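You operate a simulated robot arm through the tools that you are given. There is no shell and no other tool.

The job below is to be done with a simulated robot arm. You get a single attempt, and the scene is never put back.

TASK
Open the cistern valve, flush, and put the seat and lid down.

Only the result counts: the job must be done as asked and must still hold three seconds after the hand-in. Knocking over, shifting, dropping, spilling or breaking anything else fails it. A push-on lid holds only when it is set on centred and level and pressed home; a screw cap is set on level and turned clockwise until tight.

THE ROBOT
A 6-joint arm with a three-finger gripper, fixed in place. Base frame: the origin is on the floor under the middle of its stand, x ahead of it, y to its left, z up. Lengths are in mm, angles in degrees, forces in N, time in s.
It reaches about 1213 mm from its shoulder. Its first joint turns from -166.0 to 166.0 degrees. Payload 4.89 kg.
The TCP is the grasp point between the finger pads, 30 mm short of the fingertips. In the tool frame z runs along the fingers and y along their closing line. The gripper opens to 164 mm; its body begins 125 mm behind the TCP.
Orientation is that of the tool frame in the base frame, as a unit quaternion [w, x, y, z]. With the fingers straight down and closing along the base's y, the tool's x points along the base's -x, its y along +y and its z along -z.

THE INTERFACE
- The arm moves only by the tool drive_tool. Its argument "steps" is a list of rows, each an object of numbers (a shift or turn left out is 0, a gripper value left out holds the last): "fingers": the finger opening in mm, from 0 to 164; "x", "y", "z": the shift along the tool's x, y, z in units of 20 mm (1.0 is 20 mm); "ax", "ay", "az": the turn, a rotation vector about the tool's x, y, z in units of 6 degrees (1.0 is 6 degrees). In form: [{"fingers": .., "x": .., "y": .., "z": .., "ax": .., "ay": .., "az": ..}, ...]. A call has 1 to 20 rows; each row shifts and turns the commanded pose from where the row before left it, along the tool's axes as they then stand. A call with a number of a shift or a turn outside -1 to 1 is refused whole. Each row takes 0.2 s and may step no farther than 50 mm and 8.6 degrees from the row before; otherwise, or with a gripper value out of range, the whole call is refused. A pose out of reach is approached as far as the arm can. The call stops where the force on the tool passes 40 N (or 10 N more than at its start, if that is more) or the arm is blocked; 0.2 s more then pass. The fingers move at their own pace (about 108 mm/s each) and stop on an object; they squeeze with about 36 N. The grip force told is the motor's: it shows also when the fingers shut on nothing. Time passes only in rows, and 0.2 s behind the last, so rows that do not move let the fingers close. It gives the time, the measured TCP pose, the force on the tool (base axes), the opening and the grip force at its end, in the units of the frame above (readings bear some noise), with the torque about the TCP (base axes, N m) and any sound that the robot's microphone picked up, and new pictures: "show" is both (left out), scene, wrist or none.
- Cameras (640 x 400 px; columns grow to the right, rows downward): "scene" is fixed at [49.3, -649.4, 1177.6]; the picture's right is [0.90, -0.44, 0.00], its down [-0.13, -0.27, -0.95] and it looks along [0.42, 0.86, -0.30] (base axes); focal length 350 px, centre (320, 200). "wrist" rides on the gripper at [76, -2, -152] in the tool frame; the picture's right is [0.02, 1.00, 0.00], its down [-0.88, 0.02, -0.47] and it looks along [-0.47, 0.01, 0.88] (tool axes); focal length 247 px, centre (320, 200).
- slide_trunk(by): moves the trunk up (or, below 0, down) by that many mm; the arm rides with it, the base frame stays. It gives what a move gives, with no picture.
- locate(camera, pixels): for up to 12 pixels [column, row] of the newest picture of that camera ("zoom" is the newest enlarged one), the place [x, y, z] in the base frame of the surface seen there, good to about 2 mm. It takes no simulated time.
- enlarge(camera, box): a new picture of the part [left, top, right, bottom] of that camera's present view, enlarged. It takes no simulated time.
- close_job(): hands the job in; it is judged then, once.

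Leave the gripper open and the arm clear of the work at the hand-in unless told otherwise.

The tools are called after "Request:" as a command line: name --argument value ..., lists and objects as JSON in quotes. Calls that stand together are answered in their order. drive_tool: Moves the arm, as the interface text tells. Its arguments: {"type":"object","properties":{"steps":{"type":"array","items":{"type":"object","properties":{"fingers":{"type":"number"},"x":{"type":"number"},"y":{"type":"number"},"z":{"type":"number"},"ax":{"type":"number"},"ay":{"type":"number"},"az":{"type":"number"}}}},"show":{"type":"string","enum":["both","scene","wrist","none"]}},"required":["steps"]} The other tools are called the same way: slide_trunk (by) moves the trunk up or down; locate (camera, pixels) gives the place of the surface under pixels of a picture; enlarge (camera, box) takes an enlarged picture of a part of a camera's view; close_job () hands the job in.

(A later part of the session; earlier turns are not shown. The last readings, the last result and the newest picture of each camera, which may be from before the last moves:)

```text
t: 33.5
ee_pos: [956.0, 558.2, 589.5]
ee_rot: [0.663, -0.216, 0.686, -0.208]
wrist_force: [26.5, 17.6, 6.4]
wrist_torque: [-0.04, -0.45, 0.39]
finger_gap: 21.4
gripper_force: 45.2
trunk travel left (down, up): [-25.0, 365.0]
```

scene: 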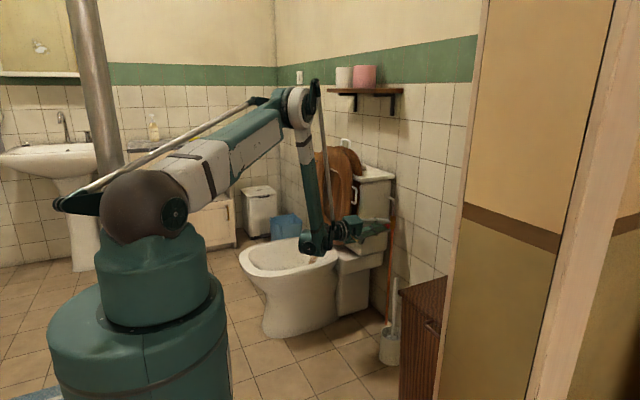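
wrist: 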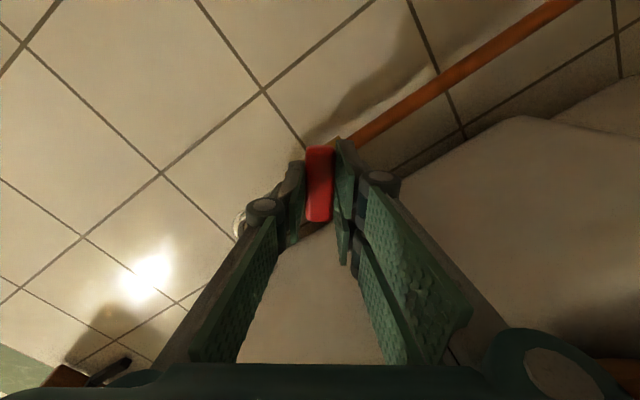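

Request:
drive_tool --steps '[{"x": -0.04, "y": 0.03, "z": 0.03}, {"az": 0.8}, {"az": 0.8}, {"az": 0.8}, {"az": 0.8}]' --show "wrist"

```text
t: 34.7
ee_pos: [956.9, 558.2, 588.3]
ee_rot: [0.689, -0.098, 0.712, -0.094]
wrist_force: [-25.1, -2.4, -13.5]
wrist_torque: [0.07, 0.49, -0.18]
finger_gap: 21.6
gripper_force: 44.8
trunk travel left (down, up): [-25.0, 365.0]
```

wrist: 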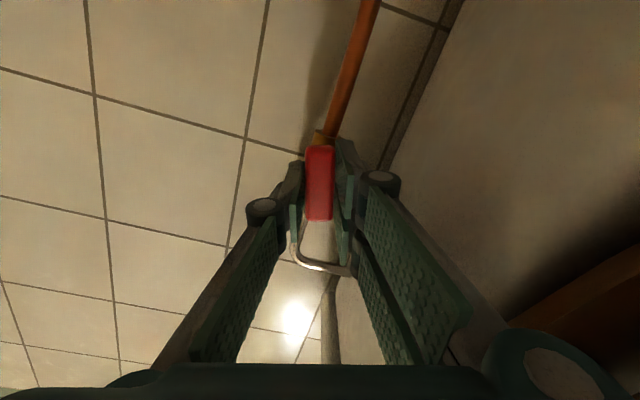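

The bar is about 16° from vertical and still turning freely. I'll continue to vertical and feel for the open stop.

Request:
drive_tool --steps '[{"x": 0.03, "z": -0.04}, {"az": 0.7}, {"az": 0.7}, {"az": 0.7}, {"az": 0.7}]' --show "wrist"

```text
t: 35.9
ee_pos: [956.1, 559.0, 589.6]
ee_rot: [0.696, 0.007, 0.718, 0.007]
wrist_force: [30.3, 21.8, 10.3]
wrist_torque: [-1.78, 0.06, 0.44]
finger_gap: 21.6
gripper_force: 44.9
trunk travel left (down, up): [-25.0, 365.0]
```

wrist: 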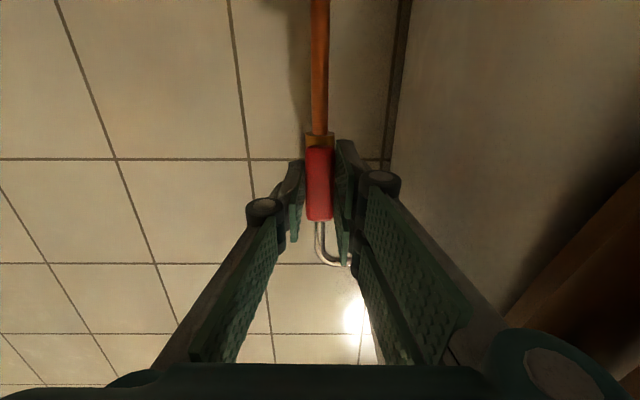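

The torque about x jumped to -1.8 N·m with the bar vertical, in line with the pipe. That is the open stop. I'll release the bar and back off, then check that it stays open.

Request:
drive_tool --steps '[{"fingers": 50}, {"fingers": 50}, {"z": -0.7}, {"z": -0.7}, {"z": -0.6}]'

```text
t: 37.1
ee_pos: [913.2, 559.4, 588.9]
ee_rot: [0.695, 0.008, 0.719, 0.007]
wrist_force: [0.6, -0.3, -0.3]
wrist_torque: [0.0, -0.01, 0.01]
finger_gap: 49.9
gripper_force: 0.0
trunk travel left (down, up): [-25.0, 365.0]
```

scene: 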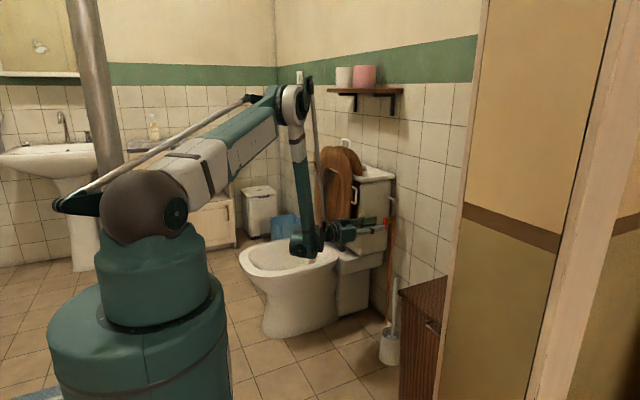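
wrist: 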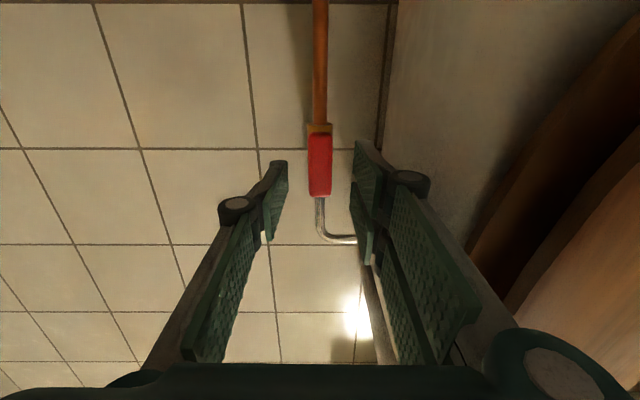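

The red bar stays vertical in line with the pipe, so the valve is open. Next is the flush button behind the raised lid. I'll check the space above it: shelf, lid top and handle.

Request:
locate --camera "scene" --pixels '[[330, 91], [365, 92], [402, 91], [402, 95], [343, 78], [364, 78], [398, 110], [352, 108], [346, 145], [337, 163], [360, 172], [375, 165]]'

Request:
enlarge --camera "scene" --box '[290, 50, 450, 150]'

```text
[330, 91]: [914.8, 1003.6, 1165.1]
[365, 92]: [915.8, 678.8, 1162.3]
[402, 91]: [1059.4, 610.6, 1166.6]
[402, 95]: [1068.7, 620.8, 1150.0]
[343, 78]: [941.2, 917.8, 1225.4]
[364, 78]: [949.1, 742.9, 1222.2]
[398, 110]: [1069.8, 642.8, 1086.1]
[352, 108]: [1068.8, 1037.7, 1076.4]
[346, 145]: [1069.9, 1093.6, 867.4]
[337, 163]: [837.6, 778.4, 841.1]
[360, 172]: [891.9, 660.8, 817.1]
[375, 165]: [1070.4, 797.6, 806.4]
```

```text
4.00 times, centred on (370, 100) of scene
```

zoom: 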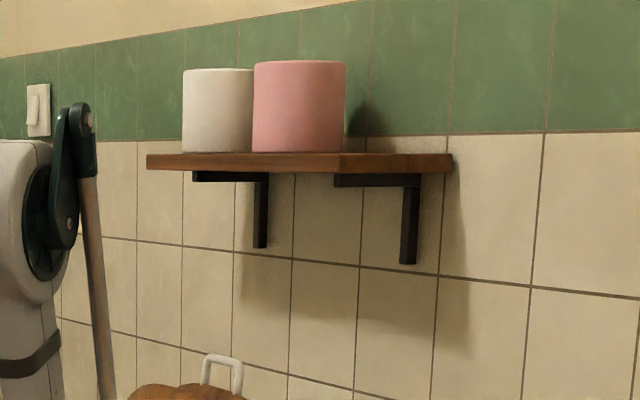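

There's a shelf over the cistern (x 915–1069, y ~615–1004, z ~1150), and the lid stands in front of the button. I can reach the button from the -y side, between the lid and the wall and under the shelf. First I'll retreat: tilt down while backing off, close the fingers, and move -y and up, clear of the seat handle.

Request:
drive_tool --steps '[{"ay": 1, "z": -0.55, "fingers": 0}, {"ay": 1, "z": -0.55}, {"ay": 1, "z": -0.55}, {"x": -0.708, "y": -0.49, "z": -0.443}, {"x": -0.708, "y": -0.49, "z": -0.443}, {"x": -0.708, "y": -0.49, "z": -0.443}, {"x": -0.708, "y": -0.49, "z": -0.443}, {"x": -0.708, "y": -0.49, "z": -0.443}, {"x": -0.708, "y": -0.49, "z": -0.443}]'

```text
t: 39.1
ee_pos: [861.5, 498.5, 692.6]
ee_rot: [0.574, 0.006, 0.819, 0.008]
wrist_force: [0.0, 0.4, -0.9]
wrist_torque: [0.0, -0.08, -0.09]
finger_gap: 0.0
gripper_force: 35.8
trunk travel left (down, up): [-25.0, 365.0]
```

scene: 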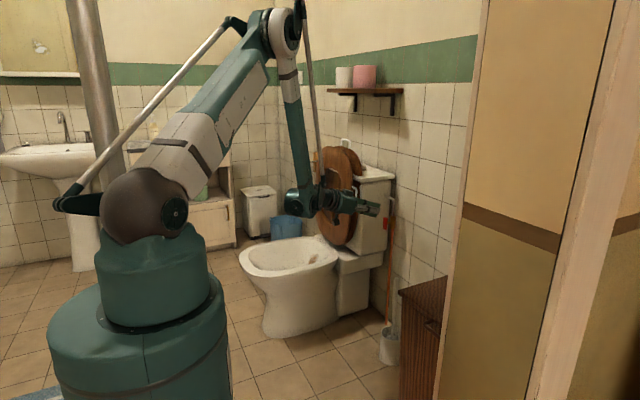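
wrist: 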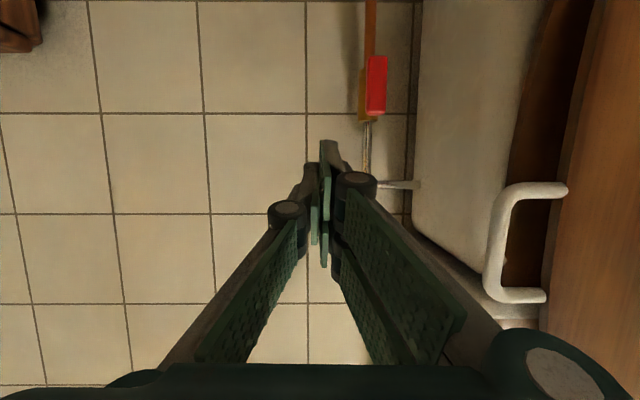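

The path is clear and the valve bar is still vertical. Moving straight up about 207 mm, with a little -y.

Request:
drive_tool --steps '[{"x": -0.97, "y": -0.15, "z": -0.354}, {"x": -0.97, "y": -0.15, "z": -0.354}, {"x": -0.97, "y": -0.15, "z": -0.354}, {"x": -0.97, "y": -0.15, "z": -0.354}, {"x": -0.97, "y": -0.15, "z": -0.354}, {"x": -0.97, "y": -0.15, "z": -0.354}, {"x": -0.97, "y": -0.15, "z": -0.354}, {"x": -0.97, "y": -0.15, "z": -0.354}, {"x": -0.97, "y": -0.15, "z": -0.354}, {"x": -0.97, "y": -0.15, "z": -0.354}, {"x": -0.97, "y": -0.15, "z": -0.354}]'

```text
t: 41.5
ee_pos: [859.5, 463.5, 916.8]
ee_rot: [0.574, 0.006, 0.818, 0.008]
wrist_force: [0.0, 1.3, -0.4]
wrist_torque: [-0.05, -0.06, -0.1]
finger_gap: 0.0
gripper_force: 36.4
trunk travel left (down, up): [-25.0, 365.0]
```

scene: 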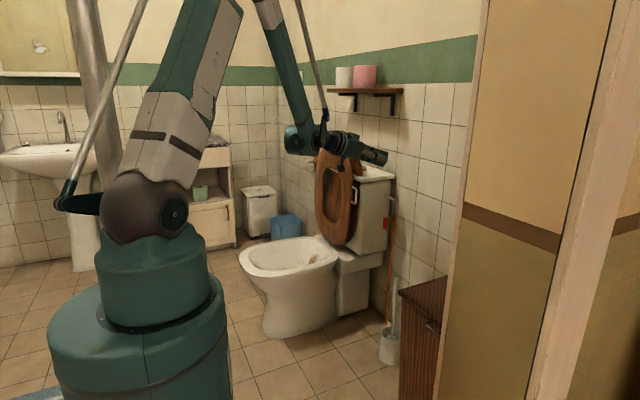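
wrist: 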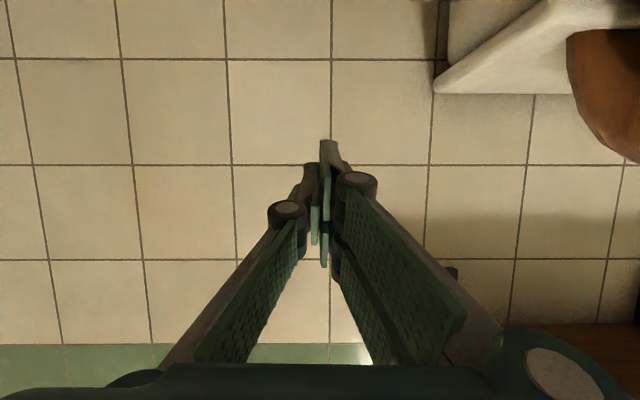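

I'm at (859,464,917), clear of the toilet. Before swinging the wrist toward -y, I'll check where the brown partition and cabinet on the right stand.

Request:
locate --camera "scene" --pixels '[[480, 100], [460, 200], [450, 300], [550, 100], [520, 250], [425, 290], [405, 300], [440, 150], [600, 50], [430, 380], [403, 290], [445, 275]]'

```text
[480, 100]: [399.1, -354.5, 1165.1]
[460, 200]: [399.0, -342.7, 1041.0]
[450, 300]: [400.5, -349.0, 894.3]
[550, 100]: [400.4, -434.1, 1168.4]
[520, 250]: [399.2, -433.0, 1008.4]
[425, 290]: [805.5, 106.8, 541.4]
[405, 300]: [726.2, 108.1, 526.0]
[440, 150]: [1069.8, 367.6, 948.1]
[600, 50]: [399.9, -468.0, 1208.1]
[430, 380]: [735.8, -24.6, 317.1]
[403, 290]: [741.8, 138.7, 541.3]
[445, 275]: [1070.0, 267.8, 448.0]
```

There's clear space there: the cabinet top is at z≈541, and the partition is far off at y<-340. I'll swing the tool to point toward +y with a 38° downward tilt.

Request:
drive_tool --steps '[{"ax": -0.836, "ay": 0.178, "az": -0.464}, {"ax": -0.836, "ay": 0.178, "az": -0.464}, {"ax": -0.836, "ay": 0.178, "az": -0.464}, {"ax": -0.836, "ay": 0.178, "az": -0.464}, {"ax": -0.836, "ay": 0.178, "az": -0.464}, {"ax": -0.836, "ay": 0.178, "az": -0.464}, {"ax": -0.836, "ay": 0.178, "az": -0.464}, {"ax": -0.836, "ay": 0.178, "az": -0.464}, {"ax": -0.836, "ay": 0.178, "az": -0.464}, {"ax": -0.836, "ay": 0.178, "az": -0.464}, {"ax": -0.836, "ay": 0.178, "az": -0.464}, {"ax": -0.836, "ay": 0.178, "az": -0.464}, {"ax": -0.836, "ay": 0.178, "az": -0.464}, {"ax": -0.836, "ay": 0.178, "az": -0.464}]'

```text
t: 44.5
ee_pos: [859.3, 459.5, 919.0]
ee_rot: [0.343, -0.574, 0.686, 0.288]
wrist_force: [-1.2, 0.7, 0.6]
wrist_torque: [-0.1, -0.03, -0.1]
finger_gap: 0.1
gripper_force: 36.1
trunk travel left (down, up): [-25.0, 365.0]
```

scene: 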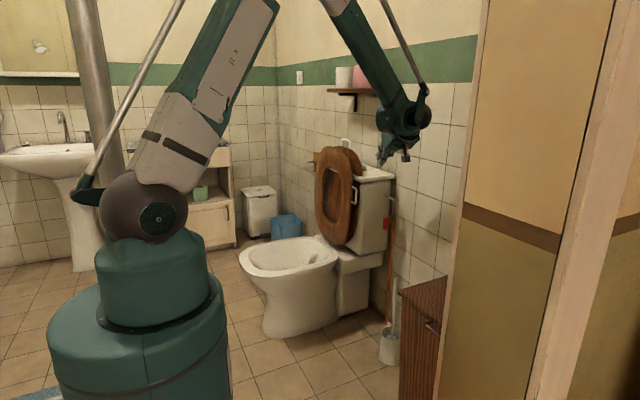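
wrist: 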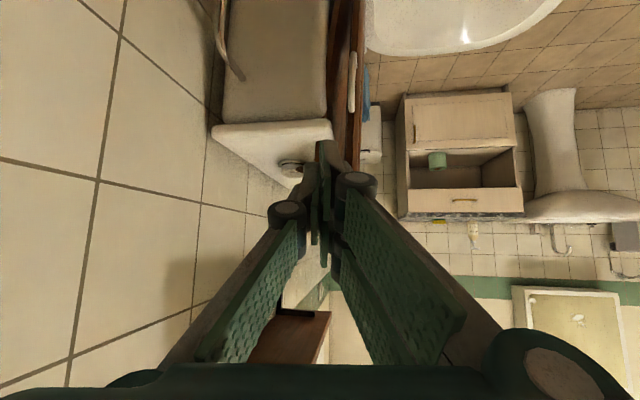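

The swing went well. The button shows in the wrist view at about (290,168), with the lid edge to its right. Enlarging to locate the button and lid precisely.

Request:
enlarge --camera "wrist" --box '[210, 110, 370, 210]'

```text
4.00 times, centred on (290, 160) of wrist
```

zoom: 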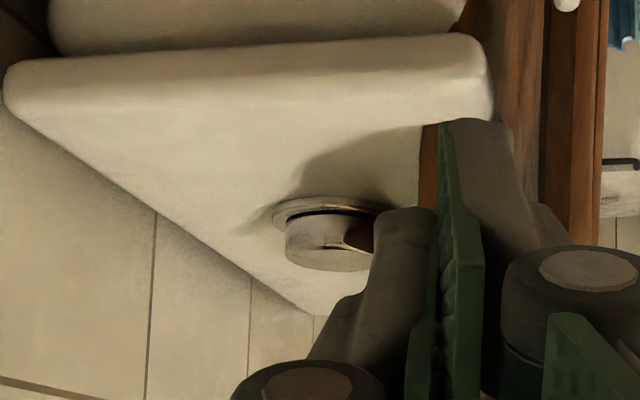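

Request:
locate --camera "zoom" --pixels '[[320, 255], [295, 250], [345, 262], [325, 230], [290, 225], [275, 215], [350, 205], [335, 245], [420, 150], [424, 180], [360, 265], [300, 262]]'

Request:
locate --camera "wrist" --pixels '[[345, 100], [352, 100], [333, 100], [343, 140], [338, 60], [350, 60], [360, 60], [330, 130], [215, 132], [325, 145], [310, 172], [318, 165]]'

```text
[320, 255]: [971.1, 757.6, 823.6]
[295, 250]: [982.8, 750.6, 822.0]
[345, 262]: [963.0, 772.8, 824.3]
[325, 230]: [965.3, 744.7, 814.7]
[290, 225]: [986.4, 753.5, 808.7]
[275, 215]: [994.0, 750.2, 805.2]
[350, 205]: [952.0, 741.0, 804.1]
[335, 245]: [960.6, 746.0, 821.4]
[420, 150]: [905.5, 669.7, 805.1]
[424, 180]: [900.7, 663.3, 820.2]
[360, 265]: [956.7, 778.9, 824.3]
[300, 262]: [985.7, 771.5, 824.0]
```

```text
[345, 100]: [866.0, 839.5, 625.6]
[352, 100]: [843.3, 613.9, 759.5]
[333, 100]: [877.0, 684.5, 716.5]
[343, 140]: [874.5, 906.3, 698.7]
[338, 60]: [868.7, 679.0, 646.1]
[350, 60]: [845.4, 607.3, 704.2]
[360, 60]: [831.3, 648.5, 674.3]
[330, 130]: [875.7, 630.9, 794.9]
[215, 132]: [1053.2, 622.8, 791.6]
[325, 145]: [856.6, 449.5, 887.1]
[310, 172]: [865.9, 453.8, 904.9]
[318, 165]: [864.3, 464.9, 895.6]
```

The button centre is (966,764) with its top at z=824, and the lid's near edge is at (905,668). I'll move the closed hand to a waiting point on the approach line, TCP about (949,637,962), above and to the -y side of the cistern.

Request:
drive_tool --steps '[{"x": -0.93, "y": -0.36, "z": 0.7925}, {"x": -0.93, "y": -0.36, "z": 0.7925}, {"x": -0.93, "y": -0.36, "z": 0.7925}, {"x": -0.93, "y": -0.36, "z": 0.7925}, {"x": -0.93, "y": -0.36, "z": 0.7925}, {"x": -0.93, "y": -0.36, "z": 0.7925}, {"x": -0.93, "y": -0.36, "z": 0.7925}, {"x": -0.93, "y": -0.36, "z": 0.7925}]'

```text
t: 46.3
ee_pos: [950.4, 637.8, 963.0]
ee_rot: [0.343, -0.574, 0.686, 0.287]
wrist_force: [0.0, -0.5, 0.4]
wrist_torque: [-0.06, -0.02, 0.01]
finger_gap: 0.0
gripper_force: 35.8
trunk travel left (down, up): [-25.0, 365.0]
```

scene: 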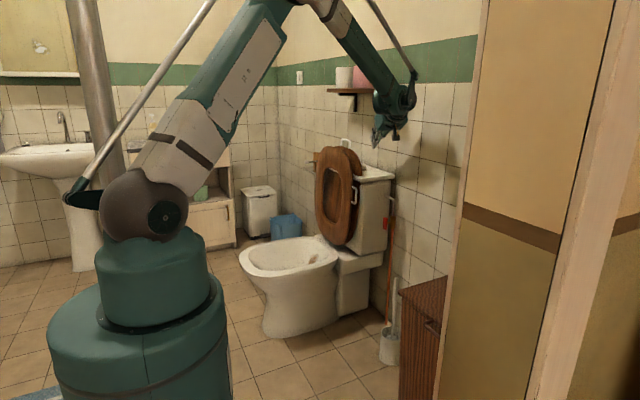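
wrist: 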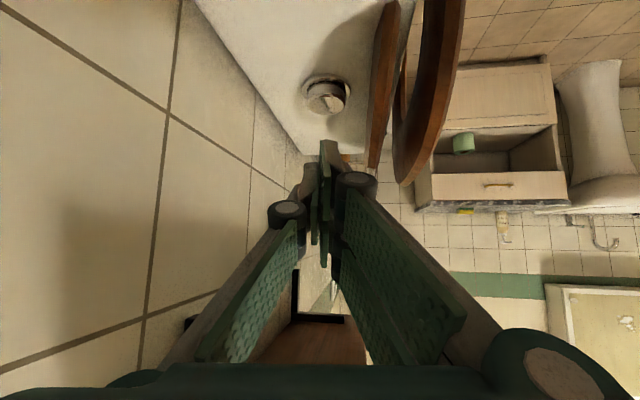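

A clear view of the button at wrist (327,97). I'll enlarge it to see its type before pressing.

Request:
enlarge --camera "wrist" --box '[280, 60, 376, 120]'

```text
6.67 times, centred on (328, 90) of wrist
```

zoom: 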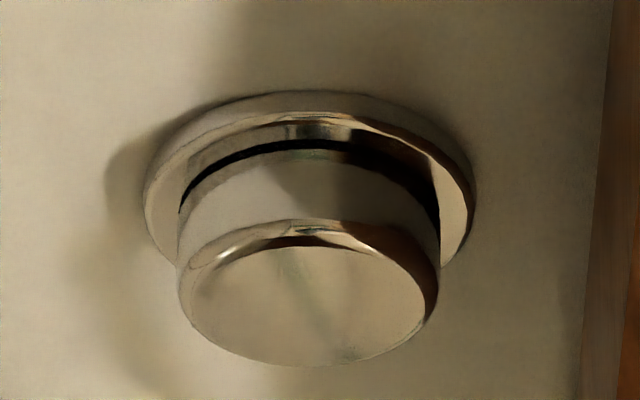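

Request:
locate --camera "zoom" --pixels '[[310, 300], [200, 290], [420, 290], [310, 250], [310, 350], [310, 190], [310, 105], [580, 300], [600, 200], [600, 50], [400, 340], [230, 340]]'

Request:
locate --camera "wrist" --pixels '[[373, 155], [380, 100], [388, 30], [395, 20], [368, 130], [330, 150], [325, 165], [310, 180], [355, 180], [390, 60], [318, 165], [322, 145]]'

```text
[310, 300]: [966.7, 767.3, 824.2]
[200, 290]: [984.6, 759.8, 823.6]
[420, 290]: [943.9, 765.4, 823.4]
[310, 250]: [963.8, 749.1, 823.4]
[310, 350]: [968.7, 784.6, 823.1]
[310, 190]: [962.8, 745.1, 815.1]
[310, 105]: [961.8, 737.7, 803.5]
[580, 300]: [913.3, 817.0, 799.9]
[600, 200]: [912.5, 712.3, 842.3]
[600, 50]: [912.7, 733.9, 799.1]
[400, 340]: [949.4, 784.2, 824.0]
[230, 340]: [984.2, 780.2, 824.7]
```

```text
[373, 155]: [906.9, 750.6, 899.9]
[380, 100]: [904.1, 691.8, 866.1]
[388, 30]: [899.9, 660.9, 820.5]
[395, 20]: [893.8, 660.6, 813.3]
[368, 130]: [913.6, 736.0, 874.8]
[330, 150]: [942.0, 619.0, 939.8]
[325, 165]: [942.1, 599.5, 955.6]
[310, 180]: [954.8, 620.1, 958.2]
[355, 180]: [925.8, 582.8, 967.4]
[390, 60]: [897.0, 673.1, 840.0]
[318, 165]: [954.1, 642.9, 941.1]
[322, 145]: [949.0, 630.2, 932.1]
```

It's a single round button, centre (966,767), top z=824, with the lid's back face at x≈913. I'll slide in along the tool axis until I'm just above the button, staying about 45 mm behind the lid.

Request:
drive_tool --steps '[{"x": -0.04, "y": -0.015, "z": 0.92}, {"x": -0.04, "y": -0.015, "z": 0.92}, {"x": -0.04, "y": -0.015, "z": 0.92}, {"x": -0.04, "y": -0.015, "z": 0.92}, {"x": -0.04, "y": -0.015, "z": 0.92}, {"x": -0.04, "y": -0.015, "z": 0.92}, {"x": -0.04, "y": -0.015, "z": 0.92}, {"x": -0.04, "y": -0.015, "z": 0.92}]'

```text
t: 48.1
ee_pos: [974.6, 756.5, 879.5]
ee_rot: [0.343, -0.574, 0.686, 0.288]
wrist_force: [0.5, -1.0, 0.6]
wrist_torque: [-0.05, -0.01, 0.01]
finger_gap: 0.3
gripper_force: 36.2
trunk travel left (down, up): [-25.0, 365.0]
```

scene: 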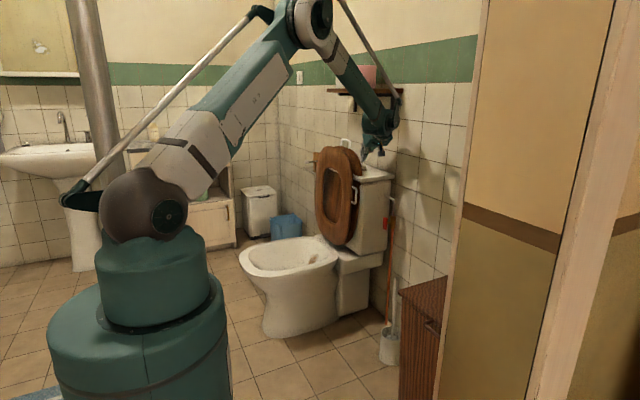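
wrist: 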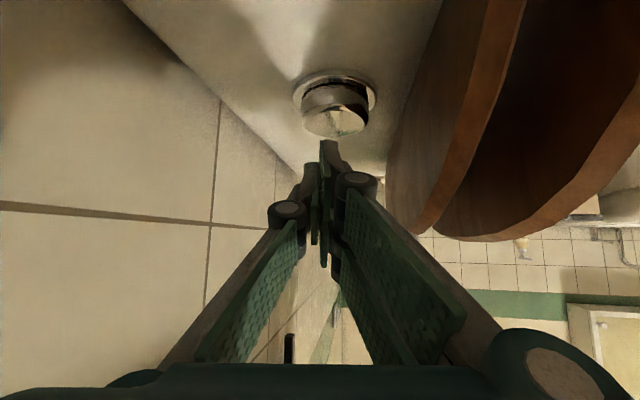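

I'm just above the button with no contact. Pressing straight down in 4–5 mm steps.

Request:
drive_tool --steps '[{"x": 0.2, "z": 0.15}, {"x": 0.2, "z": 0.15}, {"x": 0.2, "z": 0.15}, {"x": 0.16, "z": 0.12}]' --show "wrist"

```text
t: 49.1
ee_pos: [974.3, 758.1, 858.1]
ee_rot: [0.343, -0.575, 0.685, 0.288]
wrist_force: [-0.5, -0.5, 5.2]
wrist_torque: [-0.01, 0.0, -0.01]
finger_gap: 0.0
gripper_force: 35.6
trunk travel left (down, up): [-25.0, 365.0]
```

wrist: 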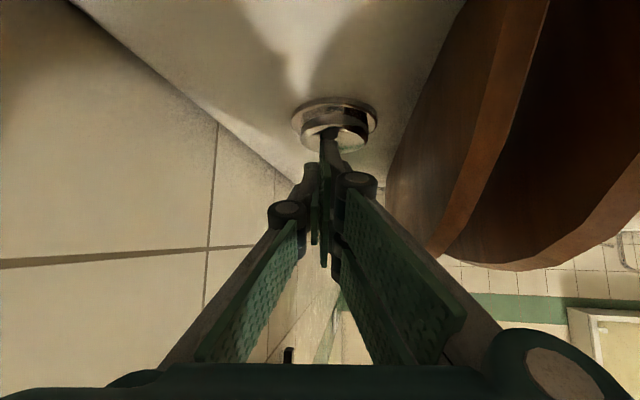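

The button is in contact (5 N) and going down. Pressing further.

Request:
drive_tool --steps '[{"x": 0.12, "z": 0.09}, {"x": 0.12, "z": 0.09}, {"x": 0.12, "z": 0.09}]' --show "wrist"

```text
t: 49.9
ee_pos: [974.4, 756.8, 850.8]
ee_rot: [0.342, -0.575, 0.686, 0.288]
wrist_force: [2.1, 3.5, 12.3]
wrist_torque: [0.17, 0.02, -0.01]
finger_gap: 0.0
gripper_force: 35.9
trunk travel left (down, up): [-25.0, 365.0]
heard: click
```

wrist: 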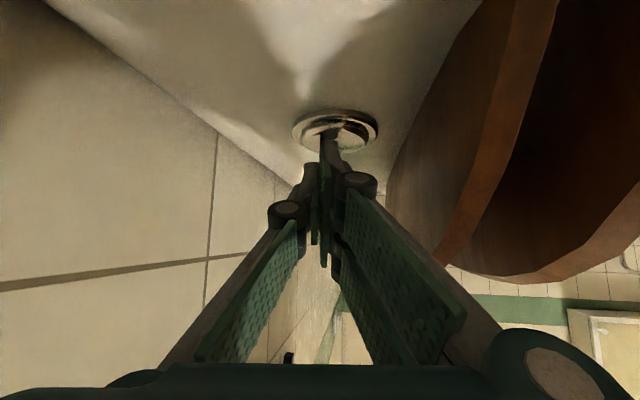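

I heard a click, so the button actuated. I'll press 1–2 mm more and hold briefly, to make sure the flush registers and to listen.

Request:
drive_tool --steps '[{"x": 0.06, "z": 0.045}, {}, {}, {}, {}]' --show "none"

```text
t: 51.1
ee_pos: [975.0, 756.5, 850.2]
ee_rot: [0.343, -0.575, 0.685, 0.289]
wrist_force: [5.7, 4.4, 27.7]
wrist_torque: [0.3, -0.12, -0.06]
finger_gap: 0.2
gripper_force: 36.2
trunk travel left (down, up): [-25.0, 365.0]
```

Bottomed out (28 N). Releasing upward, then retreating along the approach line.

Request:
drive_tool --steps '[{"x": -0.3, "z": -0.225}, {"x": -0.4, "z": -0.3}, {"x": -0.5, "z": -0.375}, {}, {}]'

```text
t: 52.3
ee_pos: [974.3, 756.9, 876.7]
ee_rot: [0.342, -0.575, 0.685, 0.289]
wrist_force: [-0.5, 1.0, 0.3]
wrist_torque: [-0.01, 0.0, 0.03]
finger_gap: 0.0
gripper_force: 35.6
trunk travel left (down, up): [-25.0, 365.0]
```

scene: 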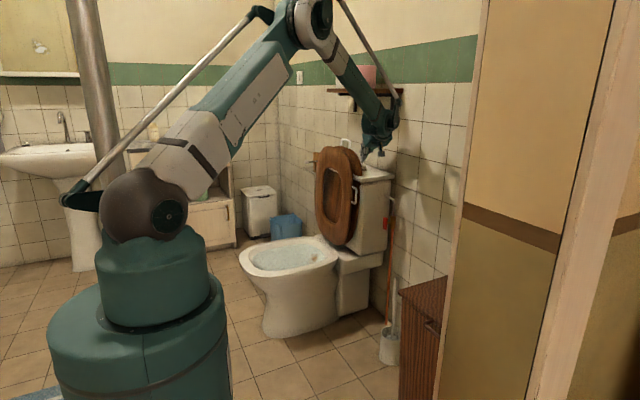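
wrist: 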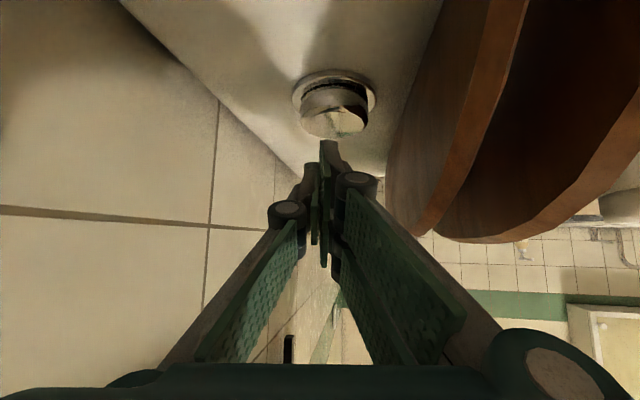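

The button sprang back, and the bowl now shows water washing through it (scene around (290,255)), so the flush worked. Retreating along the approach line.

Request:
drive_tool --steps '[{"x": 0.04, "y": 0.015, "z": -0.92}, {"x": 0.04, "y": 0.015, "z": -0.92}, {"x": 0.04, "y": 0.015, "z": -0.92}, {"x": 0.04, "y": 0.015, "z": -0.92}, {"x": 0.04, "y": 0.015, "z": -0.92}, {"x": 0.04, "y": 0.015, "z": -0.92}, {"x": 0.04, "y": 0.015, "z": -0.92}, {"x": 0.04, "y": 0.015, "z": -0.92}, {"x": 0.93, "y": 0.36, "z": -0.7925}, {"x": 0.93, "y": 0.36, "z": -0.7925}, {"x": 0.93, "y": 0.36, "z": -0.7925}, {"x": 0.93, "y": 0.36, "z": -0.7925}, {"x": 0.93, "y": 0.36, "z": -0.7925}, {"x": 0.93, "y": 0.36, "z": -0.7925}, {"x": 0.93, "y": 0.36, "z": -0.7925}, {"x": 0.93, "y": 0.36, "z": -0.7925}]'

```text
t: 55.7
ee_pos: [861.6, 461.9, 916.6]
ee_rot: [0.341, -0.575, 0.685, 0.288]
wrist_force: [0.4, 1.3, -0.7]
wrist_torque: [-0.01, 0.01, -0.02]
finger_gap: 0.2
gripper_force: 36.0
trunk travel left (down, up): [-25.0, 365.0]
```

scene: 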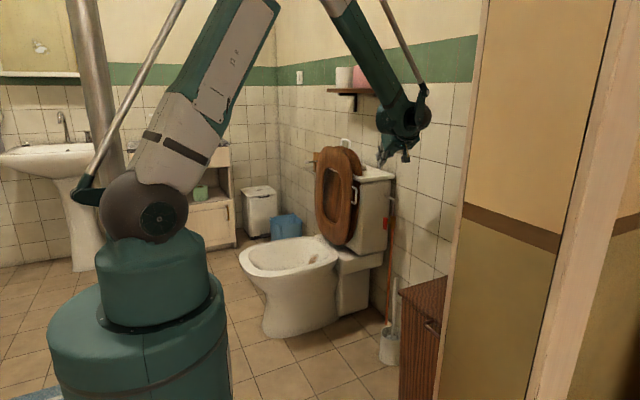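
wrist: 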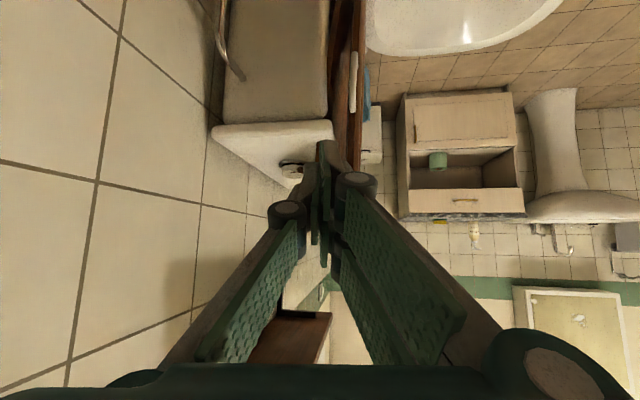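

The hand is clear. Now the seat: I need the hinge position, the bowl rim height and the seat handle geometry. Enlarging around the hinge and the handle.

Request:
enlarge --camera "scene" --box '[232, 215, 392, 315]'

Request:
enlarge --camera "scene" --box '[330, 180, 378, 210]'

```text
4.00 times, centred on (312, 265) of scene
```

zoom: 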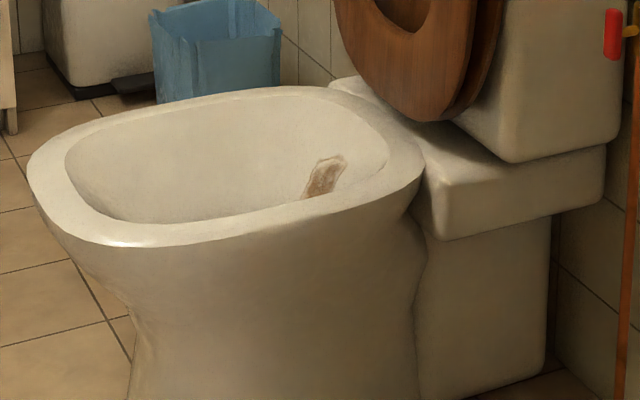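

```text
13.33 times, centred on (354, 195) of scene
```

zoom: 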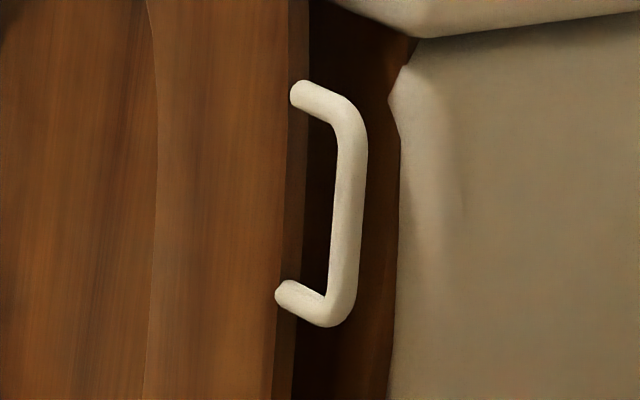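

Request:
locate --camera "zoom" --pixels '[[355, 140], [348, 200], [342, 260], [335, 310], [300, 90], [285, 295], [340, 115], [303, 350], [275, 350], [295, 250], [280, 200], [345, 290]]'

Request:
locate --camera "scene" --pixels '[[240, 258], [260, 275], [290, 240], [320, 268], [335, 250], [300, 236], [315, 238], [337, 245], [325, 238], [255, 247], [340, 243], [346, 244]]'

```text
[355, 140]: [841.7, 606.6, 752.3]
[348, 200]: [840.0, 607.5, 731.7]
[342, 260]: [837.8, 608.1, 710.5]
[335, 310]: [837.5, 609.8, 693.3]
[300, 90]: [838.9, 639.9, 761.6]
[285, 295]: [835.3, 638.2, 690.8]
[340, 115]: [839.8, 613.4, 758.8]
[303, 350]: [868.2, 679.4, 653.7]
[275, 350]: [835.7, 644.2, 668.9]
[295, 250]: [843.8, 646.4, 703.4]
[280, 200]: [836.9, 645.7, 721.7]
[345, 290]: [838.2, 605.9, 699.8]
```

```text
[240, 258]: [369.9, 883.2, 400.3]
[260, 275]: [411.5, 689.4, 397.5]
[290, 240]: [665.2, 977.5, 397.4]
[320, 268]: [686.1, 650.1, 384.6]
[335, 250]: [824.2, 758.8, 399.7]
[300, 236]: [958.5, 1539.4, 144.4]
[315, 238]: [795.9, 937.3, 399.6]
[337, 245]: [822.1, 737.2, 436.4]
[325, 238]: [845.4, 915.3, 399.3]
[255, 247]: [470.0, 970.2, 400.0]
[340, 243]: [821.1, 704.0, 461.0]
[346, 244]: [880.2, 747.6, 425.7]
```

The bowl rim is at z=400, the hinge is near (841, –, 425), and the seat handle bar is near (840, 612, 727). I'll check the tank's front corner and lid edge near the handle to see how much finger room there is behind the bar.

Request:
locate --camera "scene" --pixels '[[362, 195], [361, 200], [363, 205], [361, 210], [365, 190], [359, 200], [357, 200], [358, 190], [360, 185], [366, 200], [356, 195], [372, 200]]'

Request:
locate --camera "wrist" --pixels '[[328, 60], [328, 100], [325, 30], [332, 50], [340, 40], [352, 75], [352, 60], [352, 95], [347, 80], [357, 80], [363, 40], [320, 60]]'

```text
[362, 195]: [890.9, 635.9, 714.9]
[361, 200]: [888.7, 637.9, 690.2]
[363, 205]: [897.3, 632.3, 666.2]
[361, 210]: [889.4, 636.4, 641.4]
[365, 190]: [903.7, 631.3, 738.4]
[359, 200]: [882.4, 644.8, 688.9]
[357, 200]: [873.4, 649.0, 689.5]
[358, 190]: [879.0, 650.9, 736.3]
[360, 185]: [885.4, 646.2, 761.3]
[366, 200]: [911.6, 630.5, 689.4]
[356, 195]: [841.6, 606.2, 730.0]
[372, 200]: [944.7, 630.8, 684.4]
```

```text
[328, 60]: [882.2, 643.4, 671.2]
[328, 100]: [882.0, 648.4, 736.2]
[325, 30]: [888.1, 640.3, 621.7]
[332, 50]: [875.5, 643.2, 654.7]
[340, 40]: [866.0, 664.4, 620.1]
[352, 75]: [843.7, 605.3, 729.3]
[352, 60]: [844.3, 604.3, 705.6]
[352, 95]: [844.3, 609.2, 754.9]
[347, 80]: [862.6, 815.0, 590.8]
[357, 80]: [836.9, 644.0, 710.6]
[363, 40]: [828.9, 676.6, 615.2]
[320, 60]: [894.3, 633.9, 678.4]
```

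There's enough room: the nearest surface behind the bar is the lid edge at (876,650). I'll ease the downward tilt from 37° to 20°, open the fingers to 46 mm, and move to a point 100 mm short of the handle along the approach line.

Request:
drive_tool --steps '[{"ay": -0.95}, {"ay": -0.95}, {"ay": -0.95, "fingers": 46}, {"x": 0.917, "y": 0.316, "z": 0.618}, {"x": 0.917, "y": 0.316, "z": 0.618}, {"x": 0.917, "y": 0.316, "z": 0.618}, {"x": 0.917, "y": 0.316, "z": 0.618}, {"x": 0.917, "y": 0.316, "z": 0.618}, {"x": 0.917, "y": 0.316, "z": 0.618}, {"x": 0.917, "y": 0.316, "z": 0.618}]'

```text
t: 57.9
ee_pos: [823.8, 505.7, 770.3]
ee_rot: [0.441, -0.525, 0.627, 0.37]
wrist_force: [-0.5, 0.3, 0.9]
wrist_torque: [-0.09, -0.03, -0.08]
finger_gap: 45.9
gripper_force: 0.0
trunk travel left (down, up): [-25.0, 365.0]
```

scene: 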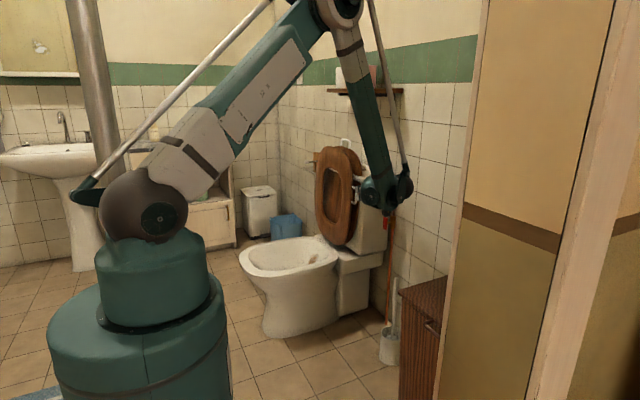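
wrist: 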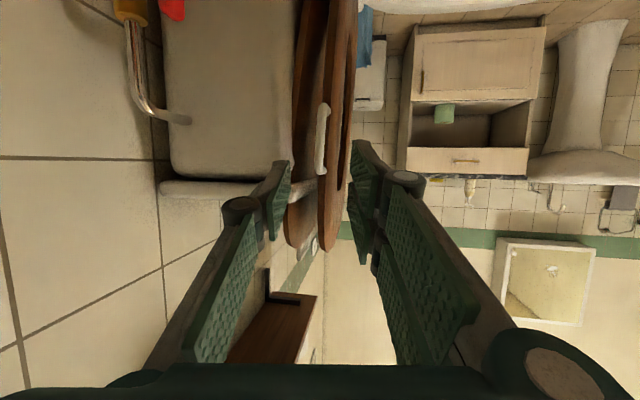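

The handle is nicely centred between the open fingers at wrist (323,137). I'll locate it once more from here.

Request:
enlarge --camera "wrist" --box '[260, 80, 388, 160]'

Request:
locate --camera "wrist" --pixels '[[323, 137], [325, 110], [321, 165], [322, 150], [324, 120], [330, 200], [345, 150], [300, 200], [275, 175], [362, 160]]'

```text
5.00 times, centred on (324, 120) of wrist
```

zoom: 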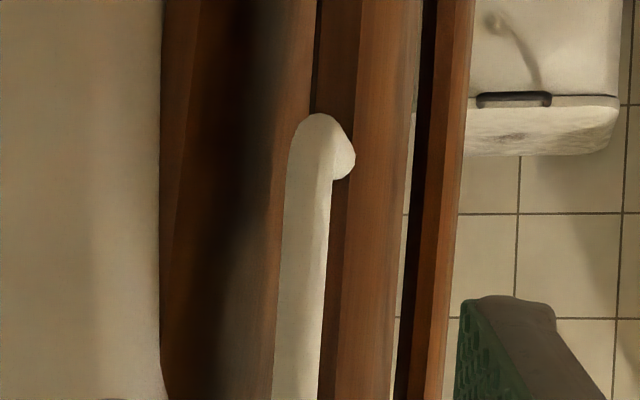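

```text
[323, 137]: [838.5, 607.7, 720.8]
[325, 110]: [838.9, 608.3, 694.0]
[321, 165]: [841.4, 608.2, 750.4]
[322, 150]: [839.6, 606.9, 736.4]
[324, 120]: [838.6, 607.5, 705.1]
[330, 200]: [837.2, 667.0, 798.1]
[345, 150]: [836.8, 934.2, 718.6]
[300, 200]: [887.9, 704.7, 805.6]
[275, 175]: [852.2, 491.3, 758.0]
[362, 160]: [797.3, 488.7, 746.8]
```

The bar axis is at about (840, 613, 729). Advancing 104 mm so the bar lies between the finger pads.

Request:
drive_tool --steps '[{"x": 0.018, "y": 0.025, "z": 0.871}, {"x": 0.018, "y": 0.025, "z": 0.871}, {"x": 0.018, "y": 0.025, "z": 0.871}, {"x": 0.018, "y": 0.025, "z": 0.871}, {"x": 0.018, "y": 0.025, "z": 0.871}, {"x": 0.018, "y": 0.025, "z": 0.871}]'

```text
t: 59.3
ee_pos: [838.2, 604.0, 731.7]
ee_rot: [0.44, -0.525, 0.627, 0.37]
wrist_force: [-2.9, 0.6, -1.2]
wrist_torque: [-0.03, 0.0, 0.01]
finger_gap: 46.8
gripper_force: 0.1
trunk travel left (down, up): [-25.0, 365.0]
```

scene: 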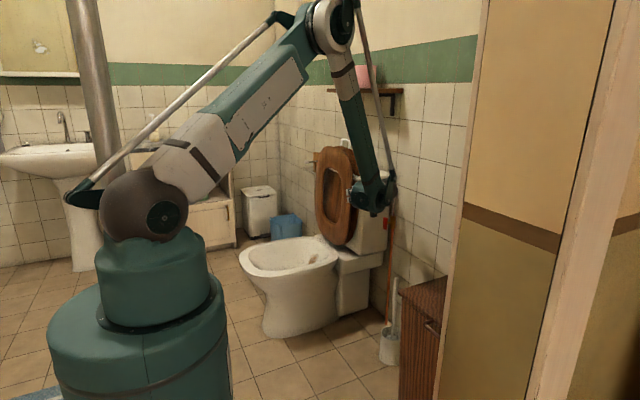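
wrist: 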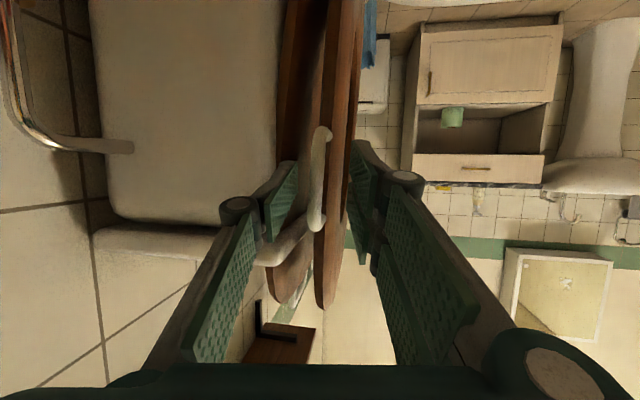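

The bar is between the pads, with the thumb behind and the two fingers in front. I'll narrow the gap to 30 mm to form a loose cage around the bar, then start bringing the seat forward along its arc with three small steps, checking the force.

Request:
drive_tool --steps '[{"fingers": 30}, {}, {"x": 0.05, "y": 0.81, "z": -0.13, "ax": -0.268, "ay": -0.0955, "az": -0.467}, {"x": 0.054, "y": 0.809, "z": -0.09, "ax": -0.268, "ay": -0.0955, "az": -0.467}, {"x": 0.056, "y": 0.809, "z": -0.06, "ax": -0.268, "ay": -0.0955, "az": -0.467}]'

```text
t: 60.5
ee_pos: [788.1, 604.3, 727.4]
ee_rot: [-0.453, 0.583, -0.563, -0.371]
wrist_force: [-1.3, 1.3, -0.5]
wrist_torque: [-0.01, -0.02, 0.02]
finger_gap: 30.7
gripper_force: 1.1
trunk travel left (down, up): [-25.0, 365.0]
```

scene: 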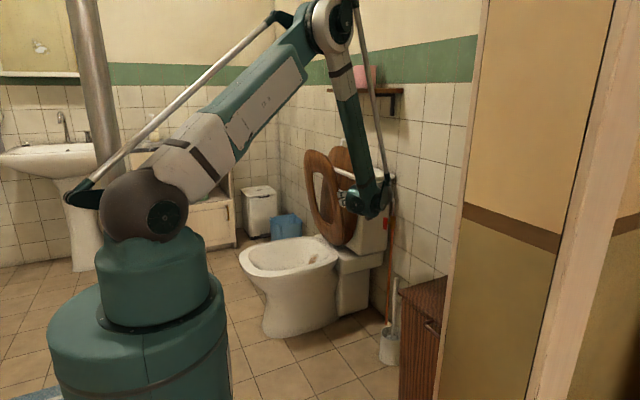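
wrist: 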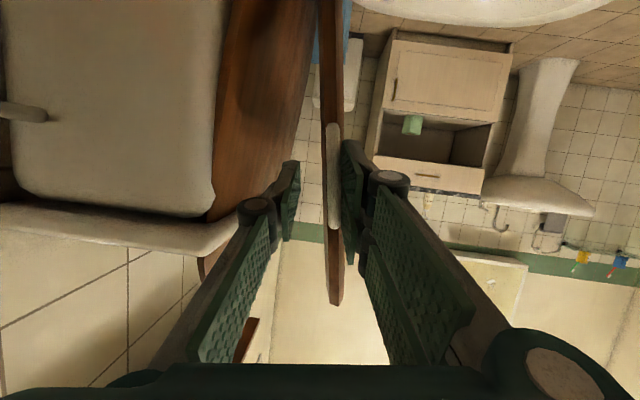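

The seat came forward past vertical and is resting lightly on the two front fingers. I'll keep lowering along the arc.

Request:
drive_tool --steps '[{"x": 0.058, "y": 0.809, "z": -0.009, "ax": -0.268, "ay": -0.0955, "az": -0.467}, {"x": 0.06, "y": 0.809, "z": 0.027, "ax": -0.268, "ay": -0.0955, "az": -0.467}, {"x": 0.063, "y": 0.809, "z": 0.063, "ax": -0.268, "ay": -0.0955, "az": -0.467}, {"x": 0.065, "y": 0.809, "z": 0.099, "ax": -0.268, "ay": -0.0955, "az": -0.467}, {"x": 0.067, "y": 0.809, "z": 0.135, "ax": -0.268, "ay": -0.0955, "az": -0.467}]'

```text
t: 61.7
ee_pos: [710.4, 604.1, 705.6]
ee_rot: [-0.467, 0.668, -0.449, -0.366]
wrist_force: [-1.7, -1.0, -3.0]
wrist_torque: [0.0, -0.05, -0.03]
finger_gap: 30.9
gripper_force: 1.9
trunk travel left (down, up): [-25.0, 365.0]
```

scene: 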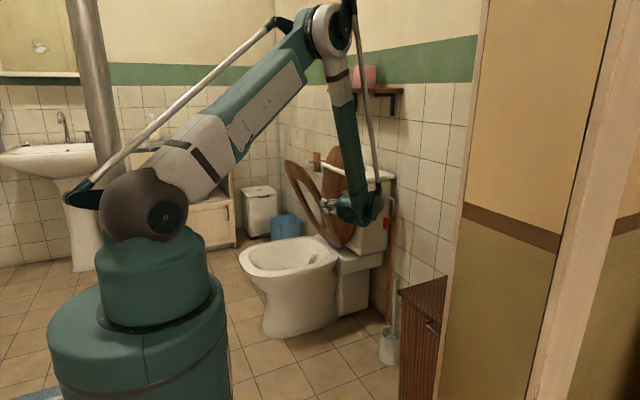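
wrist: 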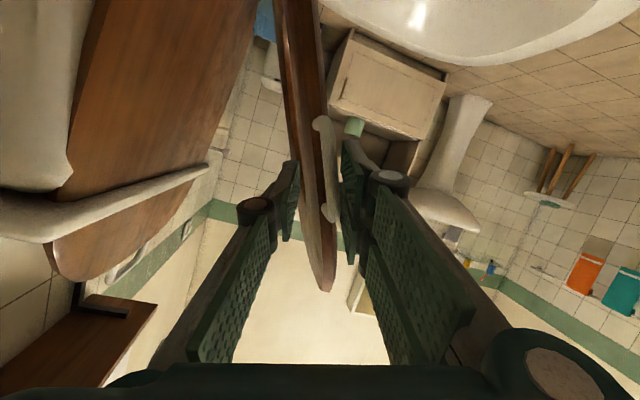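

It's tracking the arc well, with forces under 4 N. Continuing the lowering with 7 more rows.

Request:
drive_tool --steps '[{"x": 0.075, "y": 0.799, "z": 0.162, "ax": -0.268, "ay": -0.0955, "az": -0.467}, {"x": 0.083, "y": 0.79, "z": 0.19, "ax": -0.268, "ay": -0.0955, "az": -0.467}, {"x": 0.09, "y": 0.78, "z": 0.217, "ax": -0.268, "ay": -0.0955, "az": -0.467}, {"x": 0.099, "y": 0.771, "z": 0.244, "ax": -0.268, "ay": -0.0955, "az": -0.467}, {"x": 0.106, "y": 0.761, "z": 0.272, "ax": -0.268, "ay": -0.0955, "az": -0.467}, {"x": 0.114, "y": 0.751, "z": 0.299, "ax": -0.268, "ay": -0.0955, "az": -0.467}, {"x": 0.122, "y": 0.742, "z": 0.327, "ax": -0.268, "ay": -0.0955, "az": -0.467}]'

```text
t: 63.3
ee_pos: [617.0, 604.5, 641.8]
ee_rot: [-0.47, 0.764, -0.275, -0.346]
wrist_force: [-4.3, 0.3, -2.8]
wrist_torque: [-0.04, -0.11, 0.0]
finger_gap: 31.7
gripper_force: 2.1
trunk travel left (down, up): [-25.0, 365.0]
```

scene: 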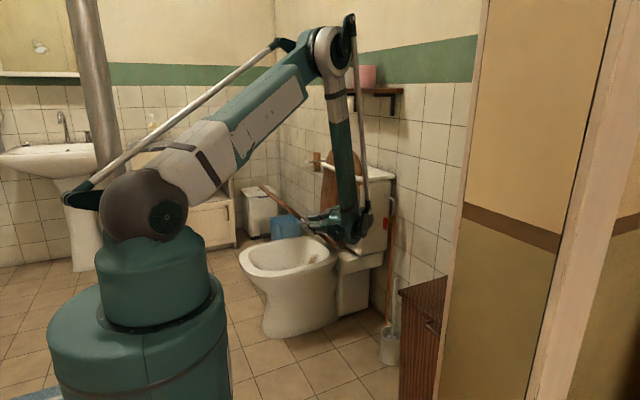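
wrist: 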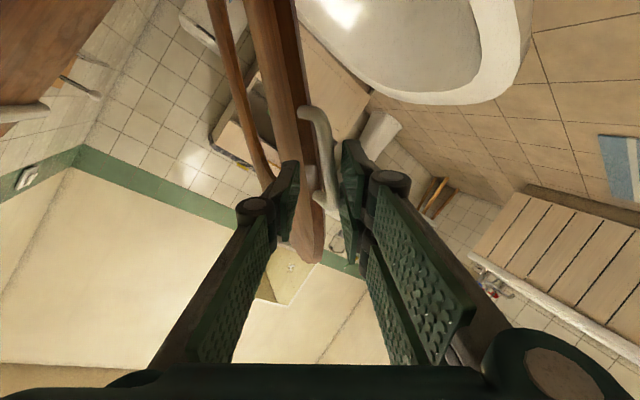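

The seat is at about 47°, still resting on the lower fingers. I'll continue, with a small inward radial correction.

Request:
drive_tool --steps '[{"x": 0.176, "y": 0.732, "z": 0.336, "ax": -0.268, "ay": -0.0955, "az": -0.467}, {"x": 0.19, "y": 0.722, "z": 0.349, "ax": -0.268, "ay": -0.0955, "az": -0.467}, {"x": 0.203, "y": 0.711, "z": 0.361, "ax": -0.268, "ay": -0.0955, "az": -0.467}, {"x": 0.216, "y": 0.702, "z": 0.373, "ax": -0.268, "ay": -0.0955, "az": -0.467}, {"x": 0.229, "y": 0.692, "z": 0.386, "ax": -0.268, "ay": -0.0955, "az": -0.467}, {"x": 0.242, "y": 0.682, "z": 0.397, "ax": -0.268, "ay": -0.0955, "az": -0.467}, {"x": 0.255, "y": 0.671, "z": 0.409, "ax": -0.268, "ay": -0.0955, "az": -0.467}]'

```text
t: 64.9
ee_pos: [580.4, 613.1, 550.7]
ee_rot: [-0.452, 0.83, -0.089, -0.314]
wrist_force: [-1.9, -5.2, -4.6]
wrist_torque: [-0.15, -0.09, 0.03]
finger_gap: 31.9
gripper_force: 0.0
out of reach, approached as far as the arm can: row 2, 3, 4, 5, 6
trunk travel left (down, up): [-25.0, 365.0]
```

scene: 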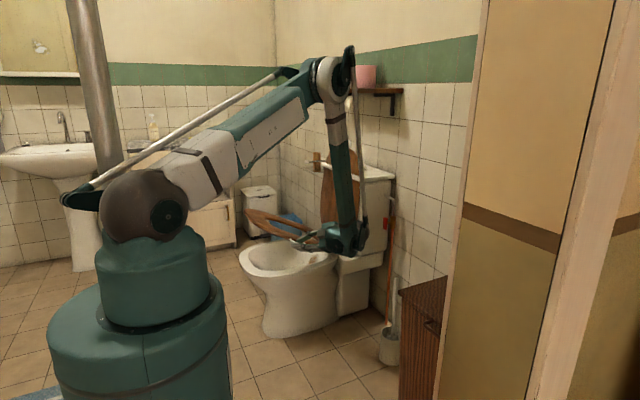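
wrist: 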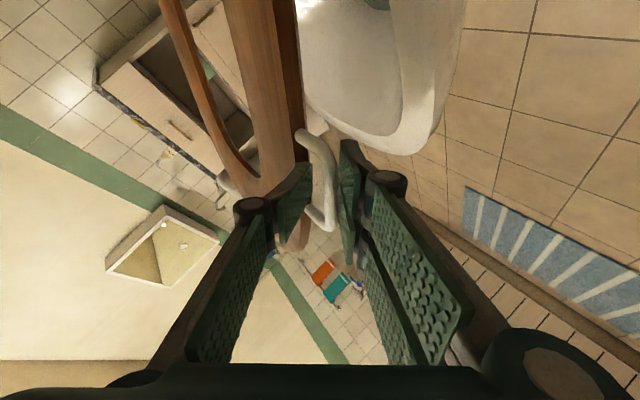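

The seat is at about 67° of its travel, but the arm flagged a limit and drifted about 15 mm. I'll locate the bar relative to the fingers before continuing.

Request:
locate --camera "wrist" --pixels '[[310, 140], [320, 165], [326, 190], [327, 215], [302, 132], [315, 212], [345, 180], [292, 195], [280, 100], [230, 180], [345, 155], [350, 245]]'

Request:
enlarge --camera "wrist" --box '[220, 100, 420, 225]'

Request:
enlarge --camera "scene" --box '[220, 170, 412, 290]'

```text
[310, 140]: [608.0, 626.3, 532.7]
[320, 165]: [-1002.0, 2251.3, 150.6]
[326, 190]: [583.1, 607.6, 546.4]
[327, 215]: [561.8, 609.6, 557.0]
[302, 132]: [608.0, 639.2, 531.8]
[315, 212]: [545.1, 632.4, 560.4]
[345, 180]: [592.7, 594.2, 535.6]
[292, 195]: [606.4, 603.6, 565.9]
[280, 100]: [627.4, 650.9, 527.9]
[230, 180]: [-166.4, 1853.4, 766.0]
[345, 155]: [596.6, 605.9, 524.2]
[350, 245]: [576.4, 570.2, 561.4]
```

```text
3.20 times, centred on (320, 162) of wrist
```

zoom: 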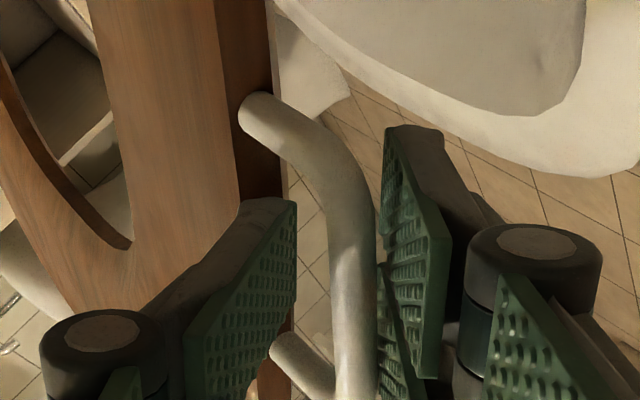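

```text
3.33 times, centred on (316, 230) of scene
```

zoom: 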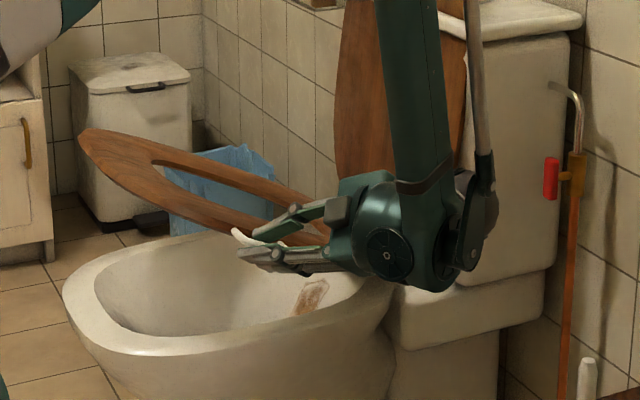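

The bar is resting on the lower fingers with the seat about 24° from level. The hinge works out to about (856, 420), so the bar should finish near (552, 408). Lowering the trunk its last 25 mm brings the hand straight down with no joint limits involved, so I'll do that first.

Request:
slide_trunk --by -25

```text
t: 65.6
ee_pos: [579.2, 612.1, 526.7]
ee_rot: [-0.453, 0.83, -0.089, -0.314]
wrist_force: [-0.5, -3.9, -6.8]
wrist_torque: [-0.19, -0.16, 0.09]
finger_gap: 31.8
gripper_force: 0.2
trunk travel left (down, up): [0.0, 390.0]
```

Good. Now small translations down and slightly -y, watching for limit flags.

Request:
drive_tool --steps '[{"x": 0.2, "y": 0.65, "z": 0.06}, {"x": 0.295, "y": 0.61, "z": 0.385}]' --show "wrist"

```text
t: 66.2
ee_pos: [586.2, 615.1, 505.3]
ee_rot: [-0.452, 0.83, -0.088, -0.314]
wrist_force: [-4.1, -12.0, -6.9]
wrist_torque: [0.13, -0.27, 0.32]
finger_gap: 34.0
gripper_force: 9.2
out of reach, approached as far as the arm can: row 1, 2
trunk travel left (down, up): [0.0, 390.0]
```

wrist: 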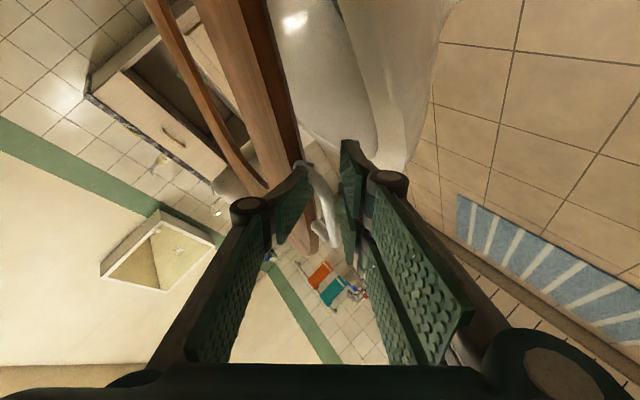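

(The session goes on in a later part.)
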